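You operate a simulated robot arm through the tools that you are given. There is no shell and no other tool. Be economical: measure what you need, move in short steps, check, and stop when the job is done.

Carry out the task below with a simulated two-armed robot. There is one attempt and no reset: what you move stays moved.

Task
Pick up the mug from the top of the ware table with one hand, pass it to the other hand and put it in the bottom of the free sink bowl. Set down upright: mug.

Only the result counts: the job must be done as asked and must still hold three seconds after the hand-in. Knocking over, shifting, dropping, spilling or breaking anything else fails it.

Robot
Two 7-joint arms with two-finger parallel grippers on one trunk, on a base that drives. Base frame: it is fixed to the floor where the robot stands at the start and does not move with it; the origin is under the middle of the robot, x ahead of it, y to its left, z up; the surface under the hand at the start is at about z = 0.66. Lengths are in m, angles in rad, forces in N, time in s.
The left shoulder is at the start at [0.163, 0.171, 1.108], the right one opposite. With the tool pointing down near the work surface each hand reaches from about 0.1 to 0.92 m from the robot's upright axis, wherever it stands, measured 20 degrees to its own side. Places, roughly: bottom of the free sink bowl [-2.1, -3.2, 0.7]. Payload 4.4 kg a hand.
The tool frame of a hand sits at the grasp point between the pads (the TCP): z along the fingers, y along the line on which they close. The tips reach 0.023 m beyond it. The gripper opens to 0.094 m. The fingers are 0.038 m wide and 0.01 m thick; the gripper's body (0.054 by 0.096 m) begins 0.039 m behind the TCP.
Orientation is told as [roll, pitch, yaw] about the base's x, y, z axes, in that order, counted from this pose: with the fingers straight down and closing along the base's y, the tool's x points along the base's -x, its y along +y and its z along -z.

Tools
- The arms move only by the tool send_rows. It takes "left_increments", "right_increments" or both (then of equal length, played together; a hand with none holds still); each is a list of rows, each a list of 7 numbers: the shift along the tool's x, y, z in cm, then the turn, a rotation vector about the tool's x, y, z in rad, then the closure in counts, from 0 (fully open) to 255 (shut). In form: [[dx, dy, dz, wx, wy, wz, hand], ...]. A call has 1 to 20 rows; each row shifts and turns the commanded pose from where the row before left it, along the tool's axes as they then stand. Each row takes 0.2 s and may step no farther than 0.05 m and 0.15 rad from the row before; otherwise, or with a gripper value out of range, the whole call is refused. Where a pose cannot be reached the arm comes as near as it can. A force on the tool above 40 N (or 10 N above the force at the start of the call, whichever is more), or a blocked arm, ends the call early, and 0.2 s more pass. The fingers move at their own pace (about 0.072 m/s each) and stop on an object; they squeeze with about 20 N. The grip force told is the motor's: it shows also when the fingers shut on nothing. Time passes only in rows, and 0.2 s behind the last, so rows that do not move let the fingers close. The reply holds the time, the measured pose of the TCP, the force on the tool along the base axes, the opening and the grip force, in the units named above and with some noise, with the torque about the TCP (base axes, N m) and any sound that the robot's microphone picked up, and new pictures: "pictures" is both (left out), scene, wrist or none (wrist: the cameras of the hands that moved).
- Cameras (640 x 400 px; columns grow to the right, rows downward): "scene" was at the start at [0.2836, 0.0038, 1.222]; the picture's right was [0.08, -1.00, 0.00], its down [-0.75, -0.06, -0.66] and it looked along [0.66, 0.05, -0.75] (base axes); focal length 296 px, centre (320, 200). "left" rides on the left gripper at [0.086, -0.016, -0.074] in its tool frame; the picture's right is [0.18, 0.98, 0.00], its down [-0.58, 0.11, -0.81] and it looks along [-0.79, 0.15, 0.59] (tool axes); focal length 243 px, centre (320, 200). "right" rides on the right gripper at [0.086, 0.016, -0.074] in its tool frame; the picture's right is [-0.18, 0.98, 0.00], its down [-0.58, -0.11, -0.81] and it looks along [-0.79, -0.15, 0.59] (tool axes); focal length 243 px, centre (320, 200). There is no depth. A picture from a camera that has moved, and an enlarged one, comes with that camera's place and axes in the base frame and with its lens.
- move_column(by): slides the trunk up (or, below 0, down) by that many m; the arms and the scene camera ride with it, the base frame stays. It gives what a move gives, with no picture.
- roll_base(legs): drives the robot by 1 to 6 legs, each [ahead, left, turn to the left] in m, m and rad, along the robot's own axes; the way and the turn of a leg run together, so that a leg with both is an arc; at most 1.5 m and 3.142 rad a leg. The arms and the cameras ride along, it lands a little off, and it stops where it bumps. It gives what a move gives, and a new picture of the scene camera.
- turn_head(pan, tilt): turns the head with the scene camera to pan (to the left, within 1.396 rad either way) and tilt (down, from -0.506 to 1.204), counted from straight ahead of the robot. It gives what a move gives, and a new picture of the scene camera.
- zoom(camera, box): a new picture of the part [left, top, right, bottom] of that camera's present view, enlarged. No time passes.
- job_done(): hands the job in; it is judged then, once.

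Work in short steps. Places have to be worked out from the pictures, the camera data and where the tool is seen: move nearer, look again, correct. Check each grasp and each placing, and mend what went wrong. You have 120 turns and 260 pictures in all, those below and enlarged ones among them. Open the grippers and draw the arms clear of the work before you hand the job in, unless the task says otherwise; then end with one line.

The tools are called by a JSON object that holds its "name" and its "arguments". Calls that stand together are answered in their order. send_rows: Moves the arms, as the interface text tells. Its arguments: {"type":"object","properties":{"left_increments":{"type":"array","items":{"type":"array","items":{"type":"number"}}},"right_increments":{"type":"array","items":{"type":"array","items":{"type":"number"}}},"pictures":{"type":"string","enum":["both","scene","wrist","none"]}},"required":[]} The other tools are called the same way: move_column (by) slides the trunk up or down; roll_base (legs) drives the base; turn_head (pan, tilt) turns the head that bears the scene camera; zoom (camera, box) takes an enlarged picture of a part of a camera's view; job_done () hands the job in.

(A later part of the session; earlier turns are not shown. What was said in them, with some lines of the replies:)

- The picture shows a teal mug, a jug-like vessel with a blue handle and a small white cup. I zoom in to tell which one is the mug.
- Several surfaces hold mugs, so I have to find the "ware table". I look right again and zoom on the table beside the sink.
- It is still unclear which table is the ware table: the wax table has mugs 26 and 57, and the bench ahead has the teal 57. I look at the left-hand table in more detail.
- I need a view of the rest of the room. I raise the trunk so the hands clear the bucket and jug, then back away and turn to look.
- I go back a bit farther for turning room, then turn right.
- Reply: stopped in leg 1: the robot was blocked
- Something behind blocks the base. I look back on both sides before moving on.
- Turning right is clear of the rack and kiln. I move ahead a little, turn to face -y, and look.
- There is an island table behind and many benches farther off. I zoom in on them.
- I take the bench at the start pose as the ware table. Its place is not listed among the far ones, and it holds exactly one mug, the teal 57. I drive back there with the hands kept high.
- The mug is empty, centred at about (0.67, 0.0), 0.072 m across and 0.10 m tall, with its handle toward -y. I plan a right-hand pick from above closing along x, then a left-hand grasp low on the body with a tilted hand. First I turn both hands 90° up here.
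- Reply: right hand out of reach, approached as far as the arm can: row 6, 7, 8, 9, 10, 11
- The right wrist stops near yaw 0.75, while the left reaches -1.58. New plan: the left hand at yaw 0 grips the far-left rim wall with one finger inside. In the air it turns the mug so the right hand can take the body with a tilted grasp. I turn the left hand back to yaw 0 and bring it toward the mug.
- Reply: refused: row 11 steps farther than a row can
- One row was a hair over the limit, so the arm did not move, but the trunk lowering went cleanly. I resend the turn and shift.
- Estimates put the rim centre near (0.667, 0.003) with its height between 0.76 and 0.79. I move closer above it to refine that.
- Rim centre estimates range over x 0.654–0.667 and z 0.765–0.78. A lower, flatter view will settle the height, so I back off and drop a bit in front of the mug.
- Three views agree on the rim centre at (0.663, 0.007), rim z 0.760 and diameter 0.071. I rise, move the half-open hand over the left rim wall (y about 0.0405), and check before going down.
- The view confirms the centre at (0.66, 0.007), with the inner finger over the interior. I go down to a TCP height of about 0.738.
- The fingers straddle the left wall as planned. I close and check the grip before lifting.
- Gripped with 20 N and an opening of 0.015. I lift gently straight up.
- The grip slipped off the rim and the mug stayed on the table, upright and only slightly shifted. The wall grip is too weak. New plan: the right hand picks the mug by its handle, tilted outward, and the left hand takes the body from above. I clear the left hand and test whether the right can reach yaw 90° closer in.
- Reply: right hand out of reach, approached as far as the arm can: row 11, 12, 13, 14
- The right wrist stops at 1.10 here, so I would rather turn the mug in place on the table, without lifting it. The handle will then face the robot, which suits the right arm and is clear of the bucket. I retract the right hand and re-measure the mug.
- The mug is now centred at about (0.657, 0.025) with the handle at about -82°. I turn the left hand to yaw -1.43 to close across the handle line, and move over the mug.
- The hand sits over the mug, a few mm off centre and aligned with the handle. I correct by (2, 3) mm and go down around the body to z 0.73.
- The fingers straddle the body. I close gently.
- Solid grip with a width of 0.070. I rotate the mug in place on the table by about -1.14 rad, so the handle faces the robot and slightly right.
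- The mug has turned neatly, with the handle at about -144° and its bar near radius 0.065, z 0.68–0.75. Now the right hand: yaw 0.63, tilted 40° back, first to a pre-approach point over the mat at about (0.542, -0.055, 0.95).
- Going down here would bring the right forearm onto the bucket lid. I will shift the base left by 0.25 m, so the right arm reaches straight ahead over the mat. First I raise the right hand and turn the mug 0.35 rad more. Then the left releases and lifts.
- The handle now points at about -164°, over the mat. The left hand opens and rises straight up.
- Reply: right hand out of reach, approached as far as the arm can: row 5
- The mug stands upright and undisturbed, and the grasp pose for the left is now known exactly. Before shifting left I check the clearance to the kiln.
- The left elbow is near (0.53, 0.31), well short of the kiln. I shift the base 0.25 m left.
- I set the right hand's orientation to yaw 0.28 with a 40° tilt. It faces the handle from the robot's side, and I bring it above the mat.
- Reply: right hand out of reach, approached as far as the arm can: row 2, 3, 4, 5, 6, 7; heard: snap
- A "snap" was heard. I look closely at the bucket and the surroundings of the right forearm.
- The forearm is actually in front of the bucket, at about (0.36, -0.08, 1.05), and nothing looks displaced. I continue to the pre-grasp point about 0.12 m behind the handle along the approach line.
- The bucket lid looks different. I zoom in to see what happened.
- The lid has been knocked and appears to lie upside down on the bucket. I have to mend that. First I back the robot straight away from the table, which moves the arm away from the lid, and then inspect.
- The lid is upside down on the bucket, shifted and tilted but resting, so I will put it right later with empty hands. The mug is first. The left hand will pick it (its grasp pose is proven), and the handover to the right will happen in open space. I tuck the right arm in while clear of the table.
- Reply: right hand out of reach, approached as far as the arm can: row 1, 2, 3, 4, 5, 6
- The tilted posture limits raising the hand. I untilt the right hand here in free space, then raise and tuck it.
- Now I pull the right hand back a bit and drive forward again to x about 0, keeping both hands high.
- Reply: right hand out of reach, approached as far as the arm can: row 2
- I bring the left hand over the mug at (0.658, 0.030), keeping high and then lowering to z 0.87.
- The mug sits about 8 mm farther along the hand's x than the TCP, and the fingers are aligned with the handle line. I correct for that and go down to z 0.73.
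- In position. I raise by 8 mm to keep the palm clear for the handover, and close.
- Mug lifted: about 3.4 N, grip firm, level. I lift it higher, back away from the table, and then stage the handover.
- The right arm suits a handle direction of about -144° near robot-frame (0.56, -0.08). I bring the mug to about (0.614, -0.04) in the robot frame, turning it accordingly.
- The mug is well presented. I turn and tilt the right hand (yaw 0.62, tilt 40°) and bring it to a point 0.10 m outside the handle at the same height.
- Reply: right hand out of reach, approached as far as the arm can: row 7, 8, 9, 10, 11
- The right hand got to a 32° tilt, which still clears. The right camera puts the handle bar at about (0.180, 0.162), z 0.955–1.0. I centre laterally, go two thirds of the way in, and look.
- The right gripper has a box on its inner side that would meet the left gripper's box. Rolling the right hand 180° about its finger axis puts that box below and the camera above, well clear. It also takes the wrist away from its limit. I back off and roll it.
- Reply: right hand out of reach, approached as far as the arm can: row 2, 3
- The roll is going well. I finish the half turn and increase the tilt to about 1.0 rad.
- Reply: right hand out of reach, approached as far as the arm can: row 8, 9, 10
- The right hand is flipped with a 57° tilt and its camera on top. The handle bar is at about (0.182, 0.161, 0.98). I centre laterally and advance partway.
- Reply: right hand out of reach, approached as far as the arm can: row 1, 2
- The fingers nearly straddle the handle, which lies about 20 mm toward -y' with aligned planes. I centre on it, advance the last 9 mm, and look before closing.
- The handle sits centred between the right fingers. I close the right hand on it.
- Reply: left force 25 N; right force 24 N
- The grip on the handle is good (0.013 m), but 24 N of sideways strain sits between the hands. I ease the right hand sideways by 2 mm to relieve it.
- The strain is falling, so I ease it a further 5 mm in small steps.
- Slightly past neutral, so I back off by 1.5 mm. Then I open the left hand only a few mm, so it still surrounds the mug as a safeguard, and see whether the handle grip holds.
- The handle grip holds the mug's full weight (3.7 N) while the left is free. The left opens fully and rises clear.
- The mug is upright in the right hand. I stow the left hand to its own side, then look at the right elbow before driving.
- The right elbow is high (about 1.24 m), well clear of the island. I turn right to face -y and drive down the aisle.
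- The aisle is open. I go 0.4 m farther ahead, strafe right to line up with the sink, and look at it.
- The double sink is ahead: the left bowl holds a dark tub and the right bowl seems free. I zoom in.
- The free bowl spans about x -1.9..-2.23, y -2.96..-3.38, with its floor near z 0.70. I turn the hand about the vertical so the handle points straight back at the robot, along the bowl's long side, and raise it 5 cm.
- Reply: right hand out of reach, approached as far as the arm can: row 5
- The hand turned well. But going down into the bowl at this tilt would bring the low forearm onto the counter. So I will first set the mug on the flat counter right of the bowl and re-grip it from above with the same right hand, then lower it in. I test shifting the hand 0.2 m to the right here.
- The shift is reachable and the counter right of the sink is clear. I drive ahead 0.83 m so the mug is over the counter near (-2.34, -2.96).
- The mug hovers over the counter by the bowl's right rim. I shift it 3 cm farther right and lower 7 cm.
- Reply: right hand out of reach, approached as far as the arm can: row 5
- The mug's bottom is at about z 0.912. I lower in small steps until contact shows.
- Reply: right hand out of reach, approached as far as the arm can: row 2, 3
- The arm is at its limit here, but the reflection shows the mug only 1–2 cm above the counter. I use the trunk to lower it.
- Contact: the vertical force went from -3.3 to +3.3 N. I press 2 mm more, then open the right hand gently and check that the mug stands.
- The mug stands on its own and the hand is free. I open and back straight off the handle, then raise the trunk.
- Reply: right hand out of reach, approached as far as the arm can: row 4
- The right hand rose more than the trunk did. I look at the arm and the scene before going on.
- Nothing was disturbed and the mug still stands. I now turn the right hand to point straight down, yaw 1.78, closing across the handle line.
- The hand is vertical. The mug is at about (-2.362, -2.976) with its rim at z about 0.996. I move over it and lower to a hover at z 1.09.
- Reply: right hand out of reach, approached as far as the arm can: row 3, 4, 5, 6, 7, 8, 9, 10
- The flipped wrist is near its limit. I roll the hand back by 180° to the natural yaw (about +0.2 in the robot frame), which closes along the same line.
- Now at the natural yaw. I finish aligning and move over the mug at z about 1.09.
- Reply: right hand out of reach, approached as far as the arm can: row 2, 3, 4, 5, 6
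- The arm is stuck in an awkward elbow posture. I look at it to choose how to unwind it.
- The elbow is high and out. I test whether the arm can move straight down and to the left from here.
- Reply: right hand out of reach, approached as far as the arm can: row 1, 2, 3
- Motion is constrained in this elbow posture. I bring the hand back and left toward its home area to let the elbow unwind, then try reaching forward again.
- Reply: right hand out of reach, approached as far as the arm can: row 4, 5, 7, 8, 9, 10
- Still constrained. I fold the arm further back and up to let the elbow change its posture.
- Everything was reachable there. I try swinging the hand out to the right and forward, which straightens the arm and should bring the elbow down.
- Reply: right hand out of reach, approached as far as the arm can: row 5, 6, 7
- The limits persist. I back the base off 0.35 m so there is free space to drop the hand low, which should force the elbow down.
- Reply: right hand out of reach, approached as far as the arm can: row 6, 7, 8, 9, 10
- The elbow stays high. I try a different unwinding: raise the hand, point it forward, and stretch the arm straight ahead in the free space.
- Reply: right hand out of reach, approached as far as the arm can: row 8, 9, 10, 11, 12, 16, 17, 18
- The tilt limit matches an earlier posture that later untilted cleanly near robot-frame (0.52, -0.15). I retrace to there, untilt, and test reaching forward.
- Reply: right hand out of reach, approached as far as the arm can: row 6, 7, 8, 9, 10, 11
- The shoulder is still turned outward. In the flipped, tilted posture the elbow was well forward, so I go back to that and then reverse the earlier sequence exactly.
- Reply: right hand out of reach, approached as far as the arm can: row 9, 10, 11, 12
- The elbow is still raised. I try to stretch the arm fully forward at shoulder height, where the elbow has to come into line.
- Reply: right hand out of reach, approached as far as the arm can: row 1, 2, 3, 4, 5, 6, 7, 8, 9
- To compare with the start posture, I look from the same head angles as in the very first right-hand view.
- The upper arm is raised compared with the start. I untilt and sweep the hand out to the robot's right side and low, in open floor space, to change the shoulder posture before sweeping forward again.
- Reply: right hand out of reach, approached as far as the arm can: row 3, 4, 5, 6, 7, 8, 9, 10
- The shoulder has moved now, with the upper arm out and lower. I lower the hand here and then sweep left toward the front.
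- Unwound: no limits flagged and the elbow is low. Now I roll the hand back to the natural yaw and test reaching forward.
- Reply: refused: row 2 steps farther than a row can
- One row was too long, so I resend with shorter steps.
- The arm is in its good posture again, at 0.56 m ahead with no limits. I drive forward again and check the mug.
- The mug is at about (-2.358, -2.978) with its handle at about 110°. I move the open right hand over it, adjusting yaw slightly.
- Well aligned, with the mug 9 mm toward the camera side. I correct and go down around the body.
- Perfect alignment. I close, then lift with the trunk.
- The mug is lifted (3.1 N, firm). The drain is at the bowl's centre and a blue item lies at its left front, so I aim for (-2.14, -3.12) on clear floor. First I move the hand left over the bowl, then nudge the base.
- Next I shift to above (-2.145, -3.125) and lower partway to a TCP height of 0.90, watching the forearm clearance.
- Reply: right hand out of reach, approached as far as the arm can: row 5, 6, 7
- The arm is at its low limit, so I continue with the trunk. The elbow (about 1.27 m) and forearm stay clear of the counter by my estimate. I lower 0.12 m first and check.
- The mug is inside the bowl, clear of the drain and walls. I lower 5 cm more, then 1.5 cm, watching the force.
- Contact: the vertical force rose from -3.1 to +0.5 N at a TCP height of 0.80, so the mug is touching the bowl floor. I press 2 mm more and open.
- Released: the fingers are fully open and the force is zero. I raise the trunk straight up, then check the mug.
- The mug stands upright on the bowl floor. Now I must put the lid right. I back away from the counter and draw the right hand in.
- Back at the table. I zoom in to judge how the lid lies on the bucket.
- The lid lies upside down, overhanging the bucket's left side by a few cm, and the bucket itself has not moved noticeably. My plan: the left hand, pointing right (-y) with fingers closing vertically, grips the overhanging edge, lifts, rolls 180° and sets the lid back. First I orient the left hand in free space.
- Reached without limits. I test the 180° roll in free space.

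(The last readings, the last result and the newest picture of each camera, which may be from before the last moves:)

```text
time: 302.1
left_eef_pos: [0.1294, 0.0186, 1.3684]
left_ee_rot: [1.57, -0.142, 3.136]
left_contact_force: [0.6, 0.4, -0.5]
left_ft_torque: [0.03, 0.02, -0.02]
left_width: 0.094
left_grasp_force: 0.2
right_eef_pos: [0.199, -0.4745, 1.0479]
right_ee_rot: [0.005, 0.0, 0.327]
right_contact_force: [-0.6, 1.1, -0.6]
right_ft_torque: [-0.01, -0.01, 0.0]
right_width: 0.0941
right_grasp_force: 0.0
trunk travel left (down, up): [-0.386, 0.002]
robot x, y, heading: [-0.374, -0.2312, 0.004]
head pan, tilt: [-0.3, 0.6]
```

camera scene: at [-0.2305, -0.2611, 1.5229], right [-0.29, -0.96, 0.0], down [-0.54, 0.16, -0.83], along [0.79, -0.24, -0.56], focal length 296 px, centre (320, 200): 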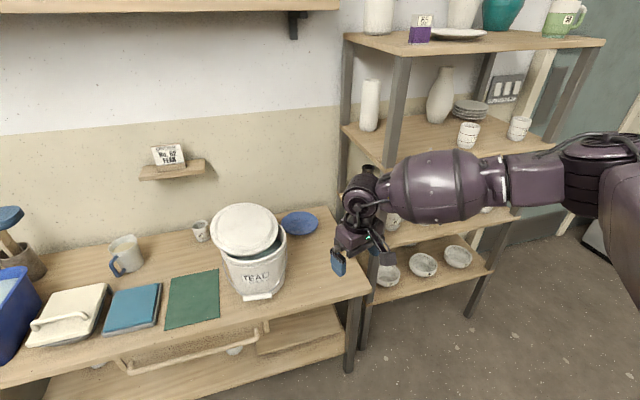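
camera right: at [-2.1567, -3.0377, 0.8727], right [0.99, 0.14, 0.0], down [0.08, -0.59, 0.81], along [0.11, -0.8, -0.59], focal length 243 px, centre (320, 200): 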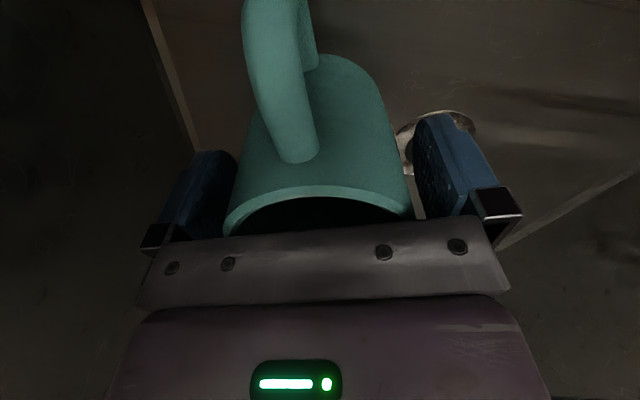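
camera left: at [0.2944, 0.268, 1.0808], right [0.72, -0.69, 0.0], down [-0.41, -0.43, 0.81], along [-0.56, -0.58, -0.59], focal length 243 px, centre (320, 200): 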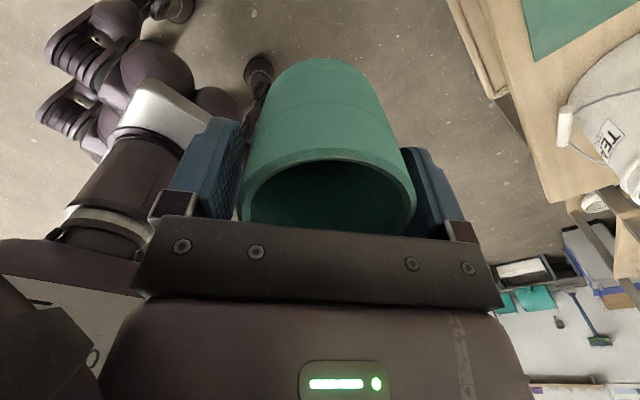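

The roll works in both directions. I finish it, tuck and raise the right hand, then drive forward.

{"name": "send_rows", "arguments": {"left_increments": [[0, 0, 0, 0, 0, 0.14, 0], [0, 0, 0, 0, 0, 0, 0], [0, 0, 0, 0, 0, 0, 0], [0, 0, 0, 0, 0, 0, 0], [0, 0, 0, 0, 0, 0, 0], [0, 0, 0, 0, 0, 0, 0]], "right_increments": [[2.5, 0, -3, 0, 0, 0, 0], [2.5, 0, -3, 0, 0, 0, 0], [2.5, 0, -3, 0, 0, 0, 0], [2.5, 0, -3, 0, 0, 0, 0], [0, 0, -4, 0, 0, 0, 0], [0, 0, -4, 0, 0, 0, 0]], "pictures": "none"}}

{"name": "roll_base", "arguments": {"legs": [[0.32, 0.06, 0]]}}

{"name": "move_column", "arguments": {"by": -0.25}}

{"name": "turn_head", "arguments": {"pan": -0.25, "tilt": 0.75}}

```text
time: 303.5
left_eef_pos: [0.1287, 0.0193, 1.3674]
left_ee_rot: [1.569, -0.003, 3.136]
left_contact_force: [-0.2, -0.5, 0.1]
left_ft_torque: [0.0, 0.04, 0.01]
left_width: 0.0937
left_grasp_force: 0.1
right_eef_pos: [0.1046, -0.5084, 1.2474]
right_ee_rot: [0.004, 0.0, 0.325]
right_contact_force: [-0.1, 0.4, 0.0]
right_ft_torque: [0.0, -0.01, -0.03]
right_width: 0.0939
right_grasp_force: 0.1
trunk travel left (down, up): [-0.386, 0.002]
robot x, y, heading: [-0.3802, -0.2332, 0.009]
head pan, tilt: [-0.3, 0.6]
```

```text
time: 305.6
left_eef_pos: [0.4458, 0.0831, 1.3667]
left_ee_rot: [1.571, -0.005, 3.139]
left_contact_force: [0.5, 1.3, 0.3]
left_ft_torque: [-0.02, 0.02, -0.01]
left_width: 0.0941
left_grasp_force: 0.0
right_eef_pos: [0.4213, -0.4437, 1.2468]
right_ee_rot: [0.006, 0.0, 0.326]
right_contact_force: [-0.3, 0.2, -0.1]
right_ft_torque: [0.01, 0.02, 0.0]
right_width: 0.0944
right_grasp_force: 0.1
trunk travel left (down, up): [-0.386, 0.002]
robot x, y, heading: [-0.0576, -0.17, 0.014]
head pan, tilt: [-0.3, 0.6]
camera scene: at [0.0864, -0.1981, 1.5228], right [-0.29, -0.96, 0.0], down [-0.54, 0.16, -0.82], along [0.79, -0.24, -0.57], focal length 296 px, centre (320, 200)
```

scene: 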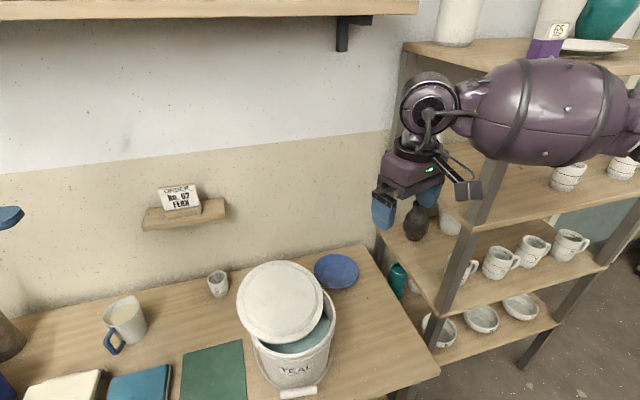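

```text
time: 308.2
left_eef_pos: [0.4442, 0.0814, 1.1188]
left_ee_rot: [1.568, -0.004, 3.139]
left_contact_force: [-0.5, -0.2, -0.2]
left_ft_torque: [0.02, 0.04, 0.03]
left_width: 0.0941
left_grasp_force: 0.1
right_eef_pos: [0.4213, -0.4428, 0.9977]
right_ee_rot: [0.002, -0.001, 0.327]
right_contact_force: [0.4, -0.3, 0.5]
right_ft_torque: [0.04, 0.01, -0.02]
right_width: 0.094
right_grasp_force: 0.0
trunk travel left (down, up): [-0.136, 0.252]
robot x, y, heading: [-0.056, -0.1748, 0.006]
head pan, tilt: [-0.3, 0.6]
```

```text
time: 308.9
left_eef_pos: [0.4451, 0.0822, 1.1185]
left_ee_rot: [1.569, -0.005, 3.139]
left_contact_force: [0.9, 0.0, 0.2]
left_ft_torque: [-0.01, -0.03, 0.0]
left_width: 0.0939
left_grasp_force: 0.0
right_eef_pos: [0.4214, -0.4435, 0.9951]
right_ee_rot: [0.005, -0.001, 0.327]
right_contact_force: [-0.1, 0.2, -0.3]
right_ft_torque: [-0.02, 0.02, 0.0]
right_width: 0.0939
right_grasp_force: 0.0
trunk travel left (down, up): [-0.136, 0.252]
robot x, y, heading: [-0.0597, -0.1739, 0.011]
head pan, tilt: [-0.25, 0.75]
camera scene: at [0.2161, -0.1913, 1.2436], right [-0.24, -0.97, 0.0], down [-0.66, 0.16, -0.73], along [0.71, -0.17, -0.68], focal length 296 px, centre (320, 200)
```

scene: 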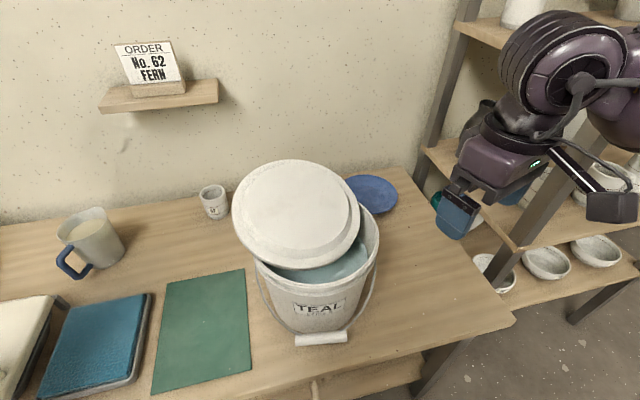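

Two views give the lid centre at about (0.57, -0.237, 0.881), tilted about 13° toward the robot, and the bucket centre at about (0.548, -0.267). I bring the left hand, pointing right and half open, level with the lid's left edge at about y -0.117.

{"name": "send_rows", "arguments": {"left_increments": [[2.08, -3.8, 0, 0, 0, 0, 119], [2.08, -3.8, 0, 0, 0, 0, 119], [2.08, -3.8, 0, 0, 0, 0, 119], [2.08, -3.8, 0, 0, 0, 0, 119], [2.08, -3.8, 0, 0, 0, 0, 119], [2.08, -3.85, 0, 0, 0, 0, 119], [0, 0, 4, 0, 0, 0.1, 119], [0, 0, 4, 0, 0, 0.1, 119], [0, 0, 4, 0, 0, 0, 119], [0, 0, 0, 0, 0, 0, 119]], "pictures": "both"}}

{"name": "zoom", "arguments": {"camera": "scene", "box": [160, 130, 380, 290]}}

```text
time: 311.1
left_eef_pos: [0.5688, -0.0374, 0.8884]
left_ee_rot: [1.569, 0.195, 3.139]
left_contact_force: [0.4, 0.2, 0.1]
left_ft_torque: [0.0, 0.01, 0.0]
left_width: 0.0501
left_grasp_force: 0.0
right_eef_pos: [0.4202, -0.4428, 0.9969]
right_ee_rot: [0.005, 0.001, 0.328]
right_contact_force: [-0.1, 0.5, -0.5]
right_ft_torque: [0.0, 0.01, -0.01]
right_width: 0.0938
right_grasp_force: 0.0
trunk travel left (down, up): [-0.136, 0.252]
robot x, y, heading: [-0.059, -0.1686, 0.009]
head pan, tilt: [-0.25, 0.75]
camera scene: at [0.216, -0.1911, 1.2436], right [-0.24, -0.97, 0.0], down [-0.66, 0.16, -0.73], along [0.71, -0.17, -0.68], focal length 296 px, centre (320, 200)
camera left: at [0.6586, 0.0382, 0.8888], right [-0.01, 0.0, 1.0], down [-0.59, 0.81, -0.01], along [-0.81, -0.59, -0.01], focal length 243 px, centre (320, 200)
```

scene: 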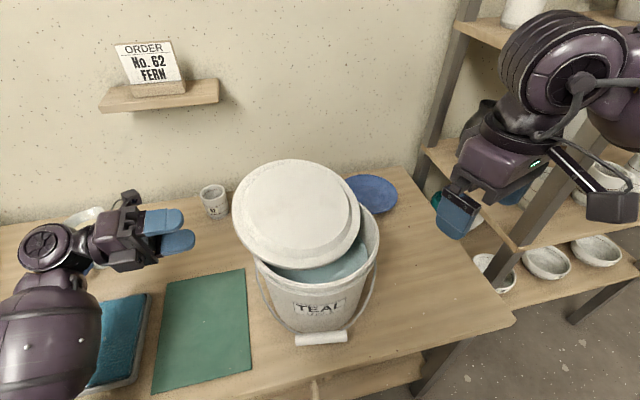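
left: 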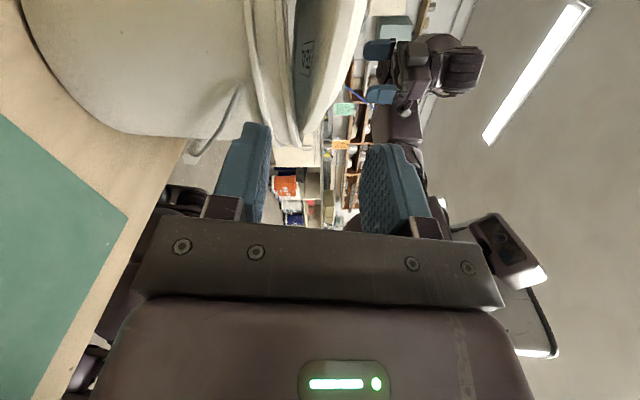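

```text
2.50 times, centred on (270, 210) of scene
camera zoom: at [0.216, -0.1911, 1.2436], right [-0.24, -0.97, 0.0], down [-0.66, 0.16, -0.73], along [0.71, -0.17, -0.68], focal length 739 px, centre (445, 175)
```

zoom: 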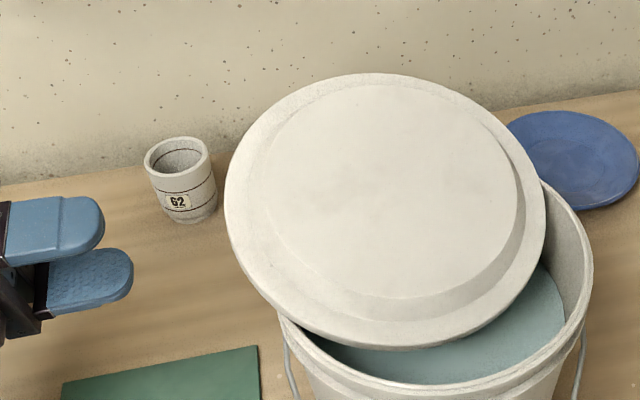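

The lid's edge is centred between the fingers at z about 0.885. I open a bit wider and advance 6.5 cm, then check with the hand camera.

{"name": "send_rows", "arguments": {"left_increments": [[0, 0, 0, 0, 0, 0, 60], [0, 0, 2.2, 0, 0, 0, 60], [0, 0, 2.2, 0, 0, 0, 60], [0, 0, 2.1, 0, 0, 0, 60], [0, 0, 0, 0, 0, 0, 60]], "pictures": "both"}}

```text
time: 312.3
left_eef_pos: [0.5679, -0.1021, 0.8907]
left_ee_rot: [1.569, 0.196, 3.14]
left_contact_force: [-0.2, 0.1, 0.0]
left_ft_torque: [0.02, 0.03, 0.0]
left_width: 0.0718
left_grasp_force: 0.1
right_eef_pos: [0.4217, -0.4447, 0.9972]
right_ee_rot: [0.005, -0.002, 0.325]
right_contact_force: [-0.1, 0.0, 0.7]
right_ft_torque: [-0.02, -0.02, 0.0]
right_width: 0.0939
right_grasp_force: 0.2
trunk travel left (down, up): [-0.136, 0.252]
robot x, y, heading: [-0.0597, -0.1685, 0.011]
head pan, tilt: [-0.25, 0.75]
camera scene: at [0.216, -0.1912, 1.2436], right [-0.24, -0.97, 0.0], down [-0.66, 0.16, -0.73], along [0.71, -0.17, -0.68], focal length 296 px, centre (320, 200)
camera left: at [0.6577, -0.0266, 0.8893], right [-0.01, 0.0, 1.0], down [-0.59, 0.81, -0.01], along [-0.81, -0.59, -0.01], focal length 243 px, centre (320, 200)
```

scene: 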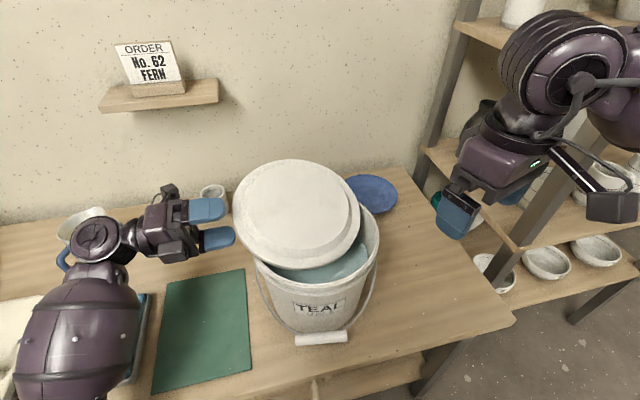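
left: 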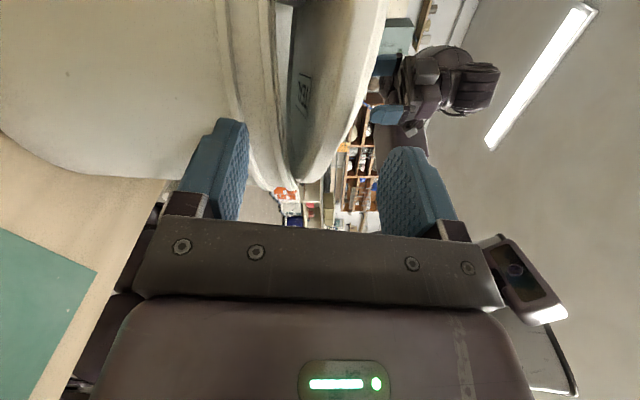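

Still well centred. I advance 2 cm more, so the tips stay just outside the bucket rim, and close on the lid's edge.

{"name": "send_rows", "arguments": {"left_increments": [[0, 0.2, 1, 0, 0, 0, 75], [0, 0, 1, 0, 0, 0, 75], [0, 0, 0, 0, 0, 0, 130], [0, 0, 0, 0, 0, 0, 180], [0, 0, 0, 0, 0, 0, 255], [0, 0, 0, 0, 0, 0, 255], [0, 0, 0, 0, 0, 0, 255]], "pictures": "both"}}

```text
time: 313.9
left_eef_pos: [0.5674, -0.1215, 0.8916]
left_ee_rot: [1.568, 0.195, 3.137]
left_contact_force: [0.0, 0.3, -1.1]
left_ft_torque: [0.12, 0.04, 0.03]
left_width: 0.0118
left_grasp_force: 19.7
right_eef_pos: [0.4223, -0.4425, 0.9967]
right_ee_rot: [0.006, -0.001, 0.327]
right_contact_force: [0.2, 0.3, 0.5]
right_ft_torque: [0.02, -0.02, 0.0]
right_width: 0.0939
right_grasp_force: 0.0
trunk travel left (down, up): [-0.136, 0.252]
robot x, y, heading: [-0.059, -0.1698, 0.017]
head pan, tilt: [-0.25, 0.75]
camera scene: at [0.2161, -0.1913, 1.2435], right [-0.24, -0.97, 0.0], down [-0.66, 0.16, -0.73], along [0.71, -0.17, -0.68], focal length 296 px, centre (320, 200)
camera left: at [0.6568, -0.0465, 0.8912], right [-0.01, 0.0, 1.0], down [-0.59, 0.81, -0.01], along [-0.81, -0.59, -0.01], focal length 243 px, centre (320, 200)
```

scene: 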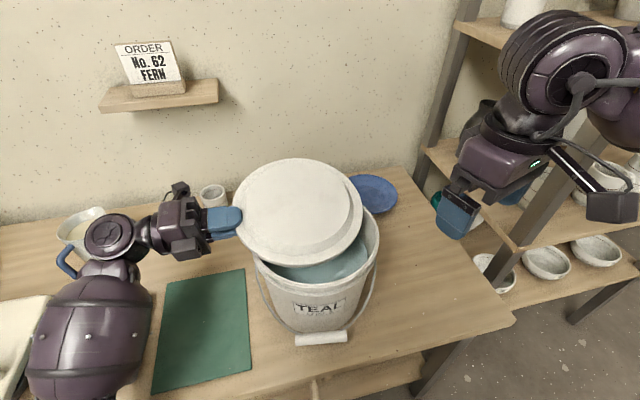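
left: 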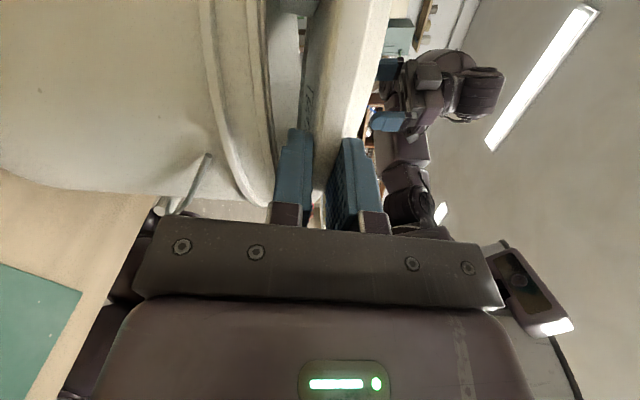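

Gripped on the 12 mm edge. I lift gently a few cm and check the load, moving the right hand out of the way at the same time.

{"name": "send_rows", "arguments": {"left_increments": [[0.1, 0.5, 0, 0, 0, 0, 255], [0.2, 1, 0, 0, 0, 0, 255], [0.3, 1.5, 0, 0, 0, 0, 255], [0.4, 2, 0, 0, 0, 0, 255], [0, 0, 0, 0, 0, 0, 255]], "right_increments": [[3, 0, 0, 0, 0, 0, 0], [3, 0, 0, 0, 0, 0, 0], [3, 0, 0, 0, 0, 0, 0], [3, 0, 0, 0, 0, 0, 0], [0, 0, 0, 0, 0, 0, 0]], "pictures": "scene"}}

```text
time: 315.1
left_eef_pos: [0.5678, -0.1216, 0.9409]
left_ee_rot: [1.572, 0.194, 3.139]
left_contact_force: [-0.1, -0.9, -1.0]
left_ft_torque: [0.11, 0.04, 0.0]
left_width: 0.0118
left_grasp_force: 19.9
right_eef_pos: [0.39, -0.4662, 0.994]
right_ee_rot: [0.005, 0.002, 0.325]
right_contact_force: [-0.2, 0.2, 0.8]
right_ft_torque: [-0.03, 0.06, 0.0]
right_width: 0.094
right_grasp_force: 0.1
right hand out of reach, approached as far as the arm can: row 1, 2, 3, 4
trunk travel left (down, up): [-0.136, 0.252]
robot x, y, heading: [-0.0588, -0.1681, 0.014]
head pan, tilt: [-0.25, 0.75]
camera scene: at [0.2163, -0.1914, 1.2434], right [-0.24, -0.97, 0.0], down [-0.66, 0.16, -0.73], along [0.71, -0.17, -0.68], focal length 296 px, centre (320, 200)
```

scene: 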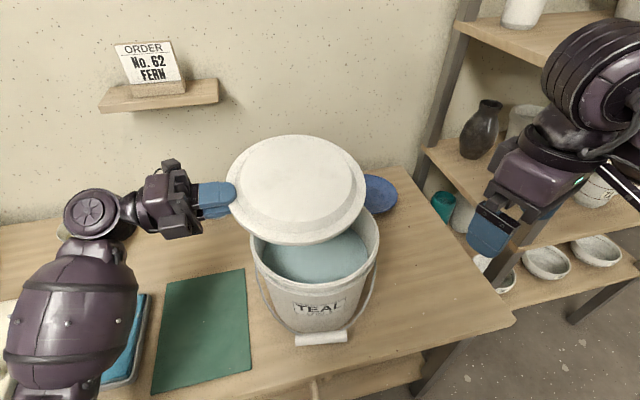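

The lid is light (about 1 N) and held firmly. I lift it 12 cm more and begin the roll.

{"name": "send_rows", "arguments": {"left_increments": [[0.75, 3.9, 0, 0, 0, 0, 255], [0.75, 3.9, 0, 0, 0, 0, 255], [0.75, 3.9, 0, 0, 0, 0, 255], [0, 0, 0, 0, 0, -0.15, 255], [0, 0, 0, 0, 0, -0.15, 255], [0, 0, 0, 0, 0, -0.15, 255], [0, 0, 0, 0, 0, -0.15, 255], [0, 0, 0, 0, 0, -0.15, 255], [0, 0, 0, 0, 0, -0.15, 255], [0, 0, 0, 0, 0, -0.15, 255], [0, 0, 0, 0, 0, -0.15, 255], [0, 0, 0, 0, 0, -0.15, 255], [0, 0, 0, 0, 0, -0.15, 255], [0, 0, 0, 0, 0, -0.15, 255], [0, 0, 0, 0, 0, -0.15, 255], [0, 0, 0, 0, 0, -0.15, 255], [0, 0, 0, 0, 0, -0.15, 255], [0, 0, 0, 0, 0, -0.15, 255], [0, 0, 0, 0, 0, -0.15, 255]], "pictures": "none"}}

{"name": "send_rows", "arguments": {"left_increments": [[0, 0, 0, 0, 0, -0.15, 255], [0, 0, 0, 0, 0, -0.15, 255], [0, 0, 0, 0, 0, -0.15, 255], [0, 0, 0, 0, 0, -0.15, 255], [0, 0, 0, 0, 0, -0.15, 255], [0, 0, 0, 0, 0, -0.15, 255], [0, 0, 0, 0, 0, 0, 255]], "pictures": "scene"}}

```text
time: 319.1
left_eef_pos: [0.5685, -0.1235, 1.0616]
left_ee_rot: [-1.57, -0.935, -0.004]
left_contact_force: [0.6, -0.2, -1.9]
left_ft_torque: [0.1, 0.02, 0.01]
left_width: 0.0117
left_grasp_force: 20.4
right_eef_pos: [0.3904, -0.4636, 0.995]
right_ee_rot: [0.005, -0.001, 0.327]
right_contact_force: [0.7, 0.5, -0.8]
right_ft_torque: [0.03, -0.01, -0.01]
right_width: 0.0941
right_grasp_force: 0.0
trunk travel left (down, up): [-0.136, 0.252]
robot x, y, heading: [-0.0599, -0.1725, 0.013]
head pan, tilt: [-0.25, 0.75]
```

```text
time: 320.7
left_eef_pos: [0.5666, -0.1225, 1.0611]
left_ee_rot: [-1.571, -0.036, -0.004]
left_contact_force: [0.3, -0.7, -1.0]
left_ft_torque: [0.13, 0.01, 0.03]
left_width: 0.0114
left_grasp_force: 20.1
right_eef_pos: [0.39, -0.4658, 0.9942]
right_ee_rot: [0.005, 0.0, 0.326]
right_contact_force: [-0.6, -0.5, 0.1]
right_ft_torque: [-0.02, -0.02, -0.03]
right_width: 0.0941
right_grasp_force: 0.1
trunk travel left (down, up): [-0.136, 0.252]
robot x, y, heading: [-0.0607, -0.1715, 0.011]
head pan, tilt: [-0.25, 0.75]
camera scene: at [0.2161, -0.1913, 1.2435], right [-0.24, -0.97, 0.0], down [-0.66, 0.16, -0.73], along [0.71, -0.17, -0.68], focal length 296 px, centre (320, 200)
```

scene: 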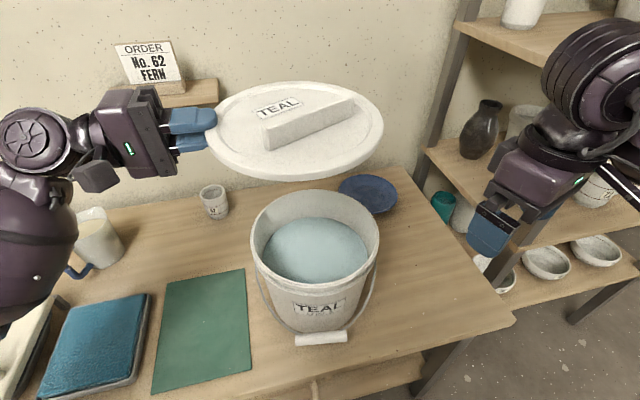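

Beautiful: the lid is right side up with TEAL readable, only turned about 26° from its original heading. I turn the hand by -0.45 about the vertical to restore that, and bring the lid over the bucket centre (0.523, -0.261), lowering to z 0.94.

{"name": "send_rows", "arguments": {"left_increments": [[0, 0, 0, 0, 0.148, 0, 255], [0, 0, 0, 0, 0.148, 0, 255], [0, 0, 0, 0, 0.148, 0, 255], [-2.7, 0, 1.4, 0, 0, 0, 255], [-2.7, 0, 1.4, 0, 0, 0, 255], [0, 4, 0, 0, 0, 0, 255], [0, 4, 0, 0, 0, 0, 255], [0, 4, 0, 0, 0, 0, 255], [0, 0, 0, 0, 0, -0.036, 255]], "pictures": "scene"}}

{"name": "zoom", "arguments": {"camera": "scene", "box": [180, 110, 420, 350]}}

```text
time: 322.7
left_eef_pos: [0.6074, -0.1714, 0.943]
left_ee_rot: [-1.553, 0.002, -0.447]
left_contact_force: [0.2, 0.5, -1.5]
left_ft_torque: [0.11, -0.05, -0.01]
left_width: 0.0112
left_grasp_force: 19.8
right_eef_pos: [0.3904, -0.4653, 0.9949]
right_ee_rot: [0.005, 0.0, 0.326]
right_contact_force: [1.0, -1.0, 0.1]
right_ft_torque: [-0.04, -0.01, -0.02]
right_width: 0.0937
right_grasp_force: 0.0
trunk travel left (down, up): [-0.136, 0.252]
robot x, y, heading: [-0.0591, -0.1727, 0.011]
head pan, tilt: [-0.25, 0.75]
camera scene: at [0.2157, -0.1913, 1.2438], right [-0.24, -0.97, 0.0], down [-0.66, 0.16, -0.73], along [0.71, -0.17, -0.68], focal length 296 px, centre (320, 200)
```

scene: 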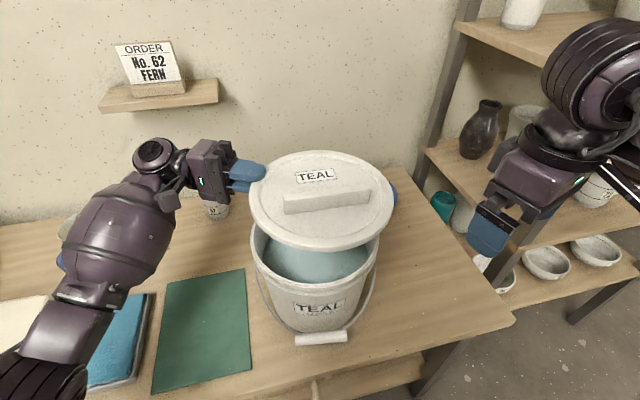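

```text
1.67 times, centred on (300, 230) of scene
camera zoom: at [0.2157, -0.1913, 1.2438], right [-0.24, -0.97, 0.0], down [-0.66, 0.16, -0.73], along [0.71, -0.17, -0.68], focal length 492 px, centre (353, 150)
```

zoom: 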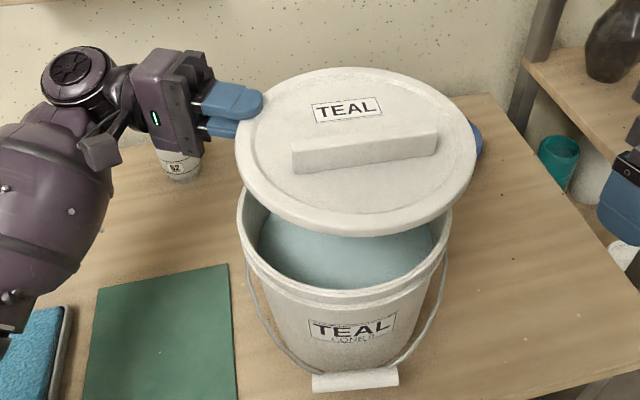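

Level and well oriented. I correct by about 1 cm and lower onto the rim.

{"name": "send_rows", "arguments": {"left_increments": [[0.9, 0, -0.7, 0, 0, 0, 255], [0, 2, 0, 0, 0, 0, 255], [0, 2, 0, 0, 0, 0, 255], [0, 1, 0, 0, 0, 0, 255], [0, 0, 0, 0, 0, 0, 255]], "pictures": "scene"}}

{"name": "zoom", "arguments": {"camera": "scene", "box": [200, 130, 420, 350]}}

```text
time: 323.9
left_eef_pos: [0.6036, -0.1591, 0.8926]
left_ee_rot: [-1.553, 0.002, -0.447]
left_contact_force: [0.1, -0.1, -2.1]
left_ft_torque: [0.14, -0.11, -0.03]
left_width: 0.0111
left_grasp_force: 20.2
right_eef_pos: [0.3891, -0.4653, 0.9945]
right_ee_rot: [0.005, 0.0, 0.327]
right_contact_force: [-0.4, -0.7, 0.2]
right_ft_torque: [-0.06, -0.01, -0.03]
right_width: 0.094
right_grasp_force: 0.2
trunk travel left (down, up): [-0.136, 0.252]
robot x, y, heading: [-0.0588, -0.1699, 0.012]
head pan, tilt: [-0.25, 0.75]
camera scene: at [0.216, -0.1913, 1.2436], right [-0.24, -0.97, 0.0], down [-0.66, 0.16, -0.73], along [0.71, -0.17, -0.68], focal length 296 px, centre (320, 200)
```

scene: 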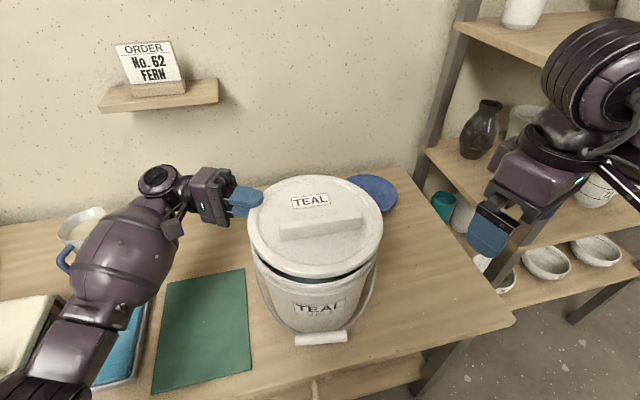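

```text
1.82 times, centred on (310, 240) of scene
camera zoom: at [0.216, -0.1913, 1.2436], right [-0.24, -0.97, 0.0], down [-0.66, 0.16, -0.73], along [0.71, -0.17, -0.68], focal length 537 px, centre (338, 127)
```

zoom: 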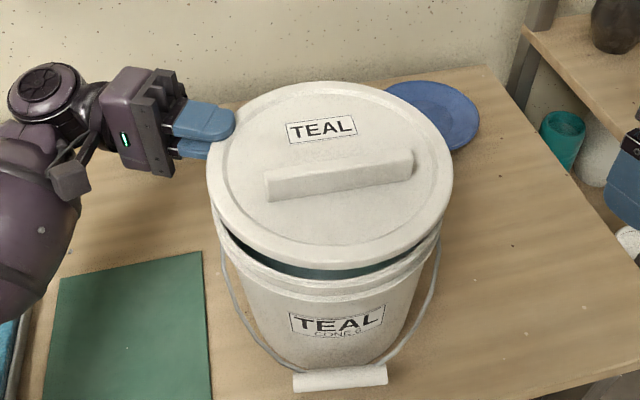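

Centred, with a gap of about 2 cm left. I lower in 5 mm steps and read the force.

{"name": "send_rows", "arguments": {"left_increments": [[0.3, 0.5, 0, 0, 0, 0, 255], [0, 0.5, 0, 0, 0, 0, 255], [0, 0, 0, 0, 0, 0, 255]], "pictures": "none"}}

{"name": "send_rows", "arguments": {"left_increments": [[0, 0.4, 0, 0, 0, 0, 255], [0, 0.4, 0, 0, 0, 0, 255], [0, 0, 0, 0, 0, 0, 255]], "pictures": "scene"}}

```text
time: 324.7
left_eef_pos: [0.6009, -0.1581, 0.8828]
left_ee_rot: [-1.553, 0.0, -0.447]
left_contact_force: [0.2, 0.2, -1.8]
left_ft_torque: [0.1, -0.06, -0.02]
left_width: 0.0112
left_grasp_force: 19.6
right_eef_pos: [0.3897, -0.4639, 0.995]
right_ee_rot: [0.006, -0.001, 0.326]
right_contact_force: [-0.1, 0.2, -0.9]
right_ft_torque: [0.01, 0.0, 0.04]
right_width: 0.0938
right_grasp_force: 0.1
trunk travel left (down, up): [-0.136, 0.252]
robot x, y, heading: [-0.0586, -0.1703, 0.01]
head pan, tilt: [-0.25, 0.75]
```

```text
time: 325.5
left_eef_pos: [0.5995, -0.1586, 0.8803]
left_ee_rot: [-1.554, -0.007, -0.446]
left_contact_force: [9.6, 0.9, 37.6]
left_ft_torque: [-0.32, 0.62, 0.04]
left_width: 0.0113
left_grasp_force: 20.1
right_eef_pos: [0.3889, -0.4633, 0.998]
right_ee_rot: [0.003, -0.004, 0.328]
right_contact_force: [0.3, 0.5, -0.1]
right_ft_torque: [-0.04, 0.02, -0.02]
right_width: 0.0939
right_grasp_force: 0.2
trunk travel left (down, up): [-0.136, 0.252]
robot x, y, heading: [-0.0605, -0.171, 0.012]
head pan, tilt: [-0.25, 0.75]
camera scene: at [0.2133, -0.1912, 1.2451], right [-0.24, -0.97, 0.0], down [-0.66, 0.16, -0.73], along [0.71, -0.17, -0.68], focal length 296 px, centre (320, 200)
```

scene: 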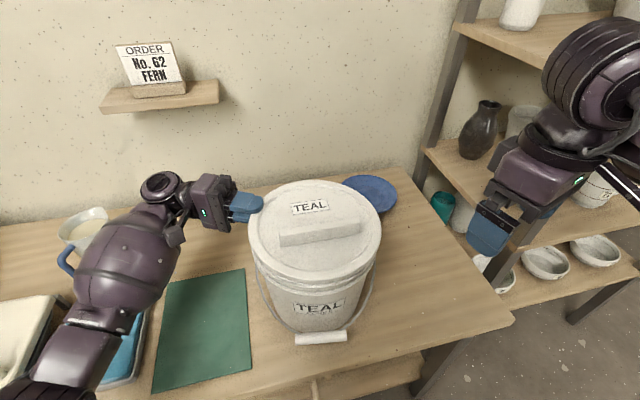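

The lid is seated and pressing, 37 N at contact. I relieve by 4 mm, open slightly and withdraw straight back.

{"name": "send_rows", "arguments": {"left_increments": [[0, -0.4, 0, 0, 0, 0, 255], [0, 0, 0, 0, 0, 0, 205], [0, 0, 0, 0, 0, 0, 190], [0, 0, -1, 0, 0, 0, 190], [0, 0, -2, 0, 0, 0, 190], [0, 0, -3, 0, 0, 0, 150], [0, 0, 0, 0, 0, 0, 100]], "pictures": "scene"}}

{"name": "zoom", "arguments": {"camera": "scene", "box": [200, 130, 420, 350]}}

```text
time: 327.1
left_eef_pos: [0.6229, -0.1056, 0.8863]
left_ee_rot: [-1.551, -0.01, -0.448]
left_contact_force: [-8.3, -5.0, 39.3]
left_ft_torque: [-0.62, 1.23, -0.06]
left_width: 0.0402
left_grasp_force: 0.1
right_eef_pos: [0.3877, -0.4641, 0.9983]
right_ee_rot: [0.002, -0.006, 0.329]
right_contact_force: [0.5, 0.9, 0.4]
right_ft_torque: [0.0, 0.0, -0.01]
right_width: 0.0939
right_grasp_force: 0.1
trunk travel left (down, up): [-0.136, 0.252]
robot x, y, heading: [-0.0618, -0.1683, 0.004]
head pan, tilt: [-0.25, 0.75]
camera scene: at [0.2111, -0.1919, 1.2454], right [-0.24, -0.97, 0.0], down [-0.66, 0.16, -0.73], along [0.71, -0.17, -0.68], focal length 296 px, centre (320, 200)
```

scene: 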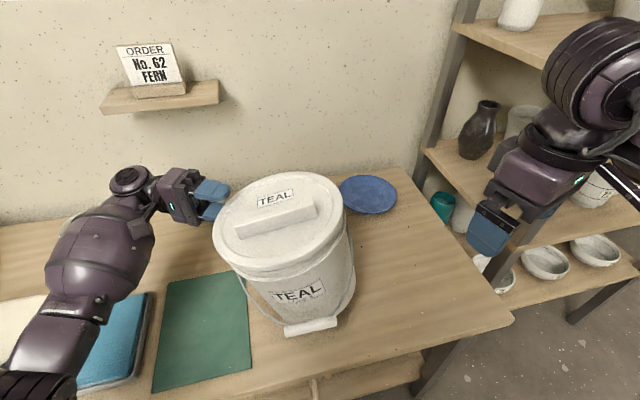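

```text
1.82 times, centred on (310, 240) of scene
camera zoom: at [0.2111, -0.1919, 1.2454], right [-0.24, -0.97, 0.0], down [-0.66, 0.16, -0.73], along [0.71, -0.17, -0.68], focal length 537 px, centre (338, 127)
```

zoom: 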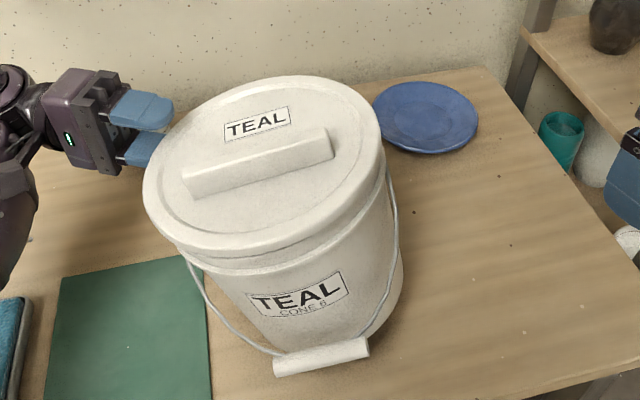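

The bucket has been dragged and is leaning: the lower finger is bearing down hard on the rim (39 N). I push back the same way while easing the hand upward, to set the bucket upright.

{"name": "send_rows", "arguments": {"left_increments": [[0, -0.2, 1.5, 0, 0, 0, 150], [0, -0.2, 1.5, 0, 0, 0, 150], [0, -0.2, 1.5, 0, 0, 0, 150], [0, 0, 1, 0, 0, 0, 150], [0, 0, 0, 0, 0, 0, 150]], "pictures": "both"}}

```text
time: 328.3
left_eef_pos: [0.6018, -0.1523, 0.8877]
left_ee_rot: [-1.553, -0.001, -0.446]
left_contact_force: [4.4, -6.9, 32.0]
left_ft_torque: [-0.74, 0.35, 0.24]
left_width: 0.0243
left_grasp_force: 0.0
right_eef_pos: [0.3887, -0.4632, 0.996]
right_ee_rot: [0.006, -0.003, 0.328]
right_contact_force: [-0.4, -0.9, 0.8]
right_ft_torque: [0.0, -0.03, 0.03]
right_width: 0.0938
right_grasp_force: 0.1
trunk travel left (down, up): [-0.136, 0.252]
robot x, y, heading: [-0.0584, -0.1687, 0.012]
head pan, tilt: [-0.25, 0.75]
camera scene: at [0.214, -0.1915, 1.2443], right [-0.24, -0.97, 0.0], down [-0.66, 0.16, -0.73], along [0.71, -0.17, -0.68], focal length 296 px, centre (320, 200)
camera left: at [0.5578, -0.0484, 0.9043], right [-0.16, 0.09, -0.98], down [0.87, 0.48, -0.09], along [0.46, -0.87, -0.16], focal length 243 px, centre (320, 200)
```

scene: 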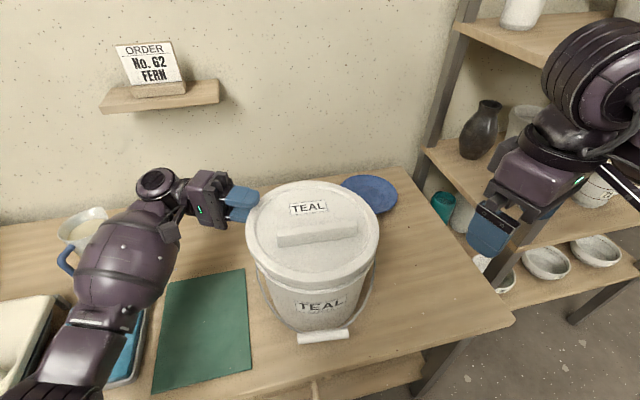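
left: 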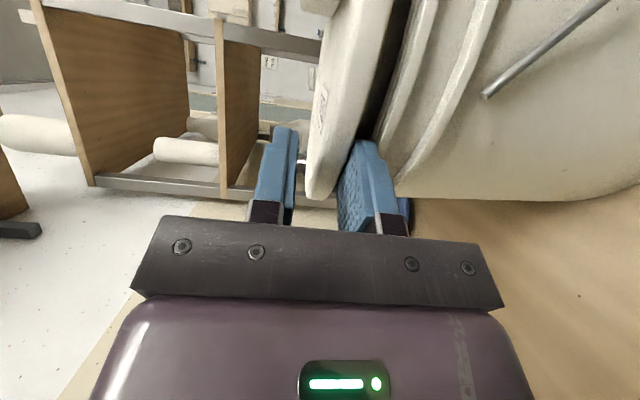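

The bucket is upright again, and the view shows the lower finger wedged between lid and rim. I raise the hand 6 mm to unload it and read the force.

{"name": "send_rows", "arguments": {"left_increments": [[0, -0.3, 0, 0, 0, 0, 150], [0, -0.3, 0, 0, 0, 0, 150], [0, 0, 0, 0, 0, 0, 150]], "pictures": "none"}}

```text
time: 329.1
left_eef_pos: [0.6028, -0.1536, 0.8909]
left_ee_rot: [-1.554, 0.002, -0.443]
left_contact_force: [8.1, -1.0, 19.9]
left_ft_torque: [-0.52, -0.09, 0.21]
left_width: 0.0299
left_grasp_force: 0.0
right_eef_pos: [0.3902, -0.4654, 0.9958]
right_ee_rot: [0.006, 0.001, 0.328]
right_contact_force: [0.2, -0.5, 0.2]
right_ft_torque: [0.04, 0.01, 0.02]
right_width: 0.094
right_grasp_force: 0.1
trunk travel left (down, up): [-0.136, 0.252]
robot x, y, heading: [-0.057, -0.1715, 0.007]
head pan, tilt: [-0.25, 0.75]
```

The load is falling. I close slightly to lift the lower finger off the rim, and raise 3 mm more.

{"name": "send_rows", "arguments": {"left_increments": [[0, 0, 0, 0, 0, 0, 190], [0, -0.2, 0, 0, 0, 0, 190], [0, 0, 0, 0, 0, 0, 190]], "pictures": "none"}}

```text
time: 329.9
left_eef_pos: [0.6025, -0.1541, 0.893]
left_ee_rot: [-1.552, 0.005, -0.447]
left_contact_force: [-0.9, 0.1, -0.1]
left_ft_torque: [0.01, 0.03, 0.03]
left_width: 0.0241
left_grasp_force: 0.5
right_eef_pos: [0.3892, -0.4653, 0.9953]
right_ee_rot: [0.006, -0.002, 0.326]
right_contact_force: [0.6, -0.7, 0.0]
right_ft_torque: [-0.03, -0.01, 0.0]
right_width: 0.0941
right_grasp_force: 0.0
trunk travel left (down, up): [-0.136, 0.252]
robot x, y, heading: [-0.0574, -0.1699, 0.01]
head pan, tilt: [-0.25, 0.75]
```

Force zero: the hand is free. I withdraw slowly straight back, keeping the same opening.

{"name": "send_rows", "arguments": {"left_increments": [[0, 0, -0.7, 0, 0, 0, 190], [0, 0, -1, 0, 0, 0, 190], [0, 0, -1, 0, 0, 0, 190], [0, 0, 0, 0, 0, 0, 190]], "pictures": "both"}}

```text
time: 330.9
left_eef_pos: [0.6142, -0.13, 0.893]
left_ee_rot: [-1.553, 0.001, -0.448]
left_contact_force: [-0.6, -1.0, -0.3]
left_ft_torque: [-0.02, 0.03, 0.03]
left_width: 0.0239
left_grasp_force: 0.1
right_eef_pos: [0.3908, -0.4654, 0.9944]
right_ee_rot: [0.006, 0.0, 0.327]
right_contact_force: [-0.3, -0.2, 1.3]
right_ft_torque: [0.01, 0.0, -0.01]
right_width: 0.0939
right_grasp_force: 0.0
trunk travel left (down, up): [-0.136, 0.252]
robot x, y, heading: [-0.0589, -0.1725, 0.011]
head pan, tilt: [-0.25, 0.75]
camera scene: at [0.216, -0.1913, 1.2436], right [-0.24, -0.97, 0.0], down [-0.66, 0.16, -0.73], along [0.71, -0.17, -0.68], focal length 296 px, centre (320, 200)
camera left: at [0.5701, -0.0248, 0.9099], right [-0.16, 0.1, -0.98], down [0.87, 0.48, -0.1], along [0.46, -0.87, -0.16], focal length 243 px, centre (320, 200)
```

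scene: 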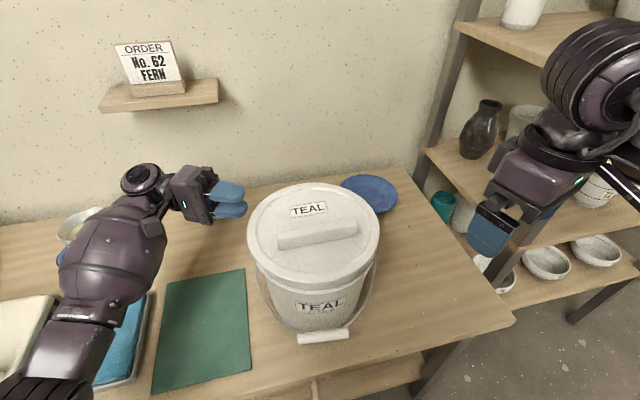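
left: 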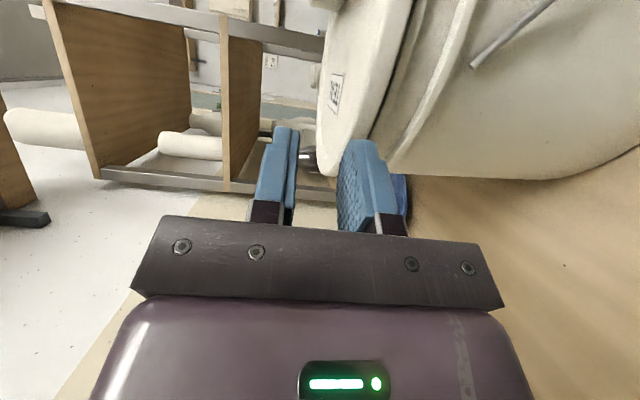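

Free, and the lid stays in place. I withdraw completely and zoom in on the lid.

{"name": "send_rows", "arguments": {"left_increments": [[0, 0, -3, 0, 0, 0, 190], [0, -2, -4, 0, 0, 0, 150], [0, -4, -2, 0, 0, 0, 100], [0, -4, 0, 0, 0, 0, 0], [0, -4, 0, 0, 0, 0, 0]], "pictures": "none"}}

{"name": "zoom", "arguments": {"camera": "scene", "box": [220, 160, 410, 350]}}

```text
time: 332.1
left_eef_pos: [0.6531, -0.0503, 1.0366]
left_ee_rot: [-1.554, 0.002, -0.447]
left_contact_force: [-0.3, -0.5, 0.0]
left_ft_torque: [0.03, -0.05, 0.03]
left_width: 0.0941
left_grasp_force: 0.0
right_eef_pos: [0.3903, -0.4645, 0.9951]
right_ee_rot: [0.007, 0.001, 0.328]
right_contact_force: [-0.3, 0.2, -0.4]
right_ft_torque: [-0.01, 0.0, -0.01]
right_width: 0.0939
right_grasp_force: 0.1
trunk travel left (down, up): [-0.136, 0.252]
robot x, y, heading: [-0.0552, -0.1675, 0.008]
head pan, tilt: [-0.25, 0.75]
```

```text
2.11 times, centred on (315, 255) of scene
camera zoom: at [0.2153, -0.1914, 1.2439], right [-0.24, -0.97, 0.0], down [-0.66, 0.16, -0.73], along [0.71, -0.17, -0.68], focal length 622 px, centre (330, 84)
```

zoom: 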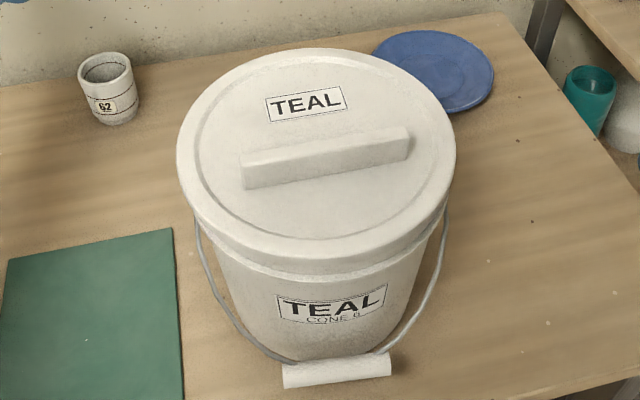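

The lid sits flat and centred on the upright bucket, with its label facing as before, and the cup, jug and plate are undisturbed. I back the robot clear and hand in.

{"name": "roll_base", "arguments": {"legs": [[-0.3, 0, 0]]}}

{"name": "job_done", "arguments": {}}

```text
time: 334.1
left_eef_pos: [0.3573, -0.0531, 1.0353]
left_ee_rot: [-1.555, 0.001, -0.445]
left_contact_force: [-0.2, 0.8, 0.4]
left_ft_torque: [0.01, 0.03, -0.01]
left_width: 0.0938
left_grasp_force: 0.0
right_eef_pos: [0.0939, -0.467, 0.9959]
right_ee_rot: [0.005, -0.002, 0.328]
right_contact_force: [-0.5, -0.1, 0.4]
right_ft_torque: [-0.01, -0.01, 0.01]
right_width: 0.0939
right_grasp_force: 0.1
trunk travel left (down, up): [-0.136, 0.252]
robot x, y, heading: [-0.3537, -0.1749, 0.007]
head pan, tilt: [-0.25, 0.75]
camera scene: at [-0.0807, -0.1942, 1.2437], right [-0.24, -0.97, 0.0], down [-0.66, 0.16, -0.73], along [0.71, -0.17, -0.68], focal length 296 px, centre (320, 200)
```

scene: 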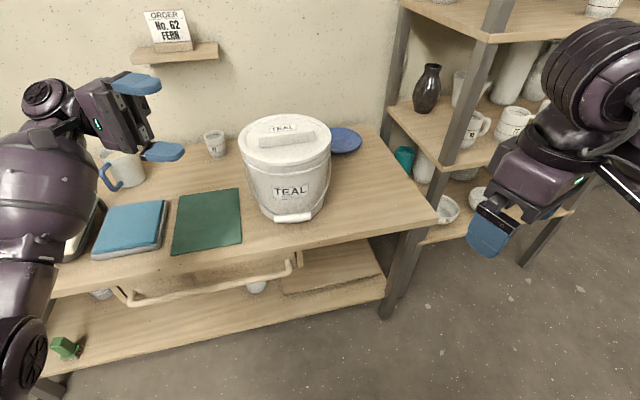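

```text
The job is handed in.
```

The mug (teal, No. 57, from the bench I took to be the ware table) stands upright in the free sink bowl: picked up by the left hand, passed to the right, set briefly on the counter to re-grip, then lowered in by the right. On the way my arm knocked the TEAL bucket's lid off, and the bucket leaned briefly when I put the lid back; the lid now sits flat on the upright bucket, within about a centimetre of where it was, by my estimate.
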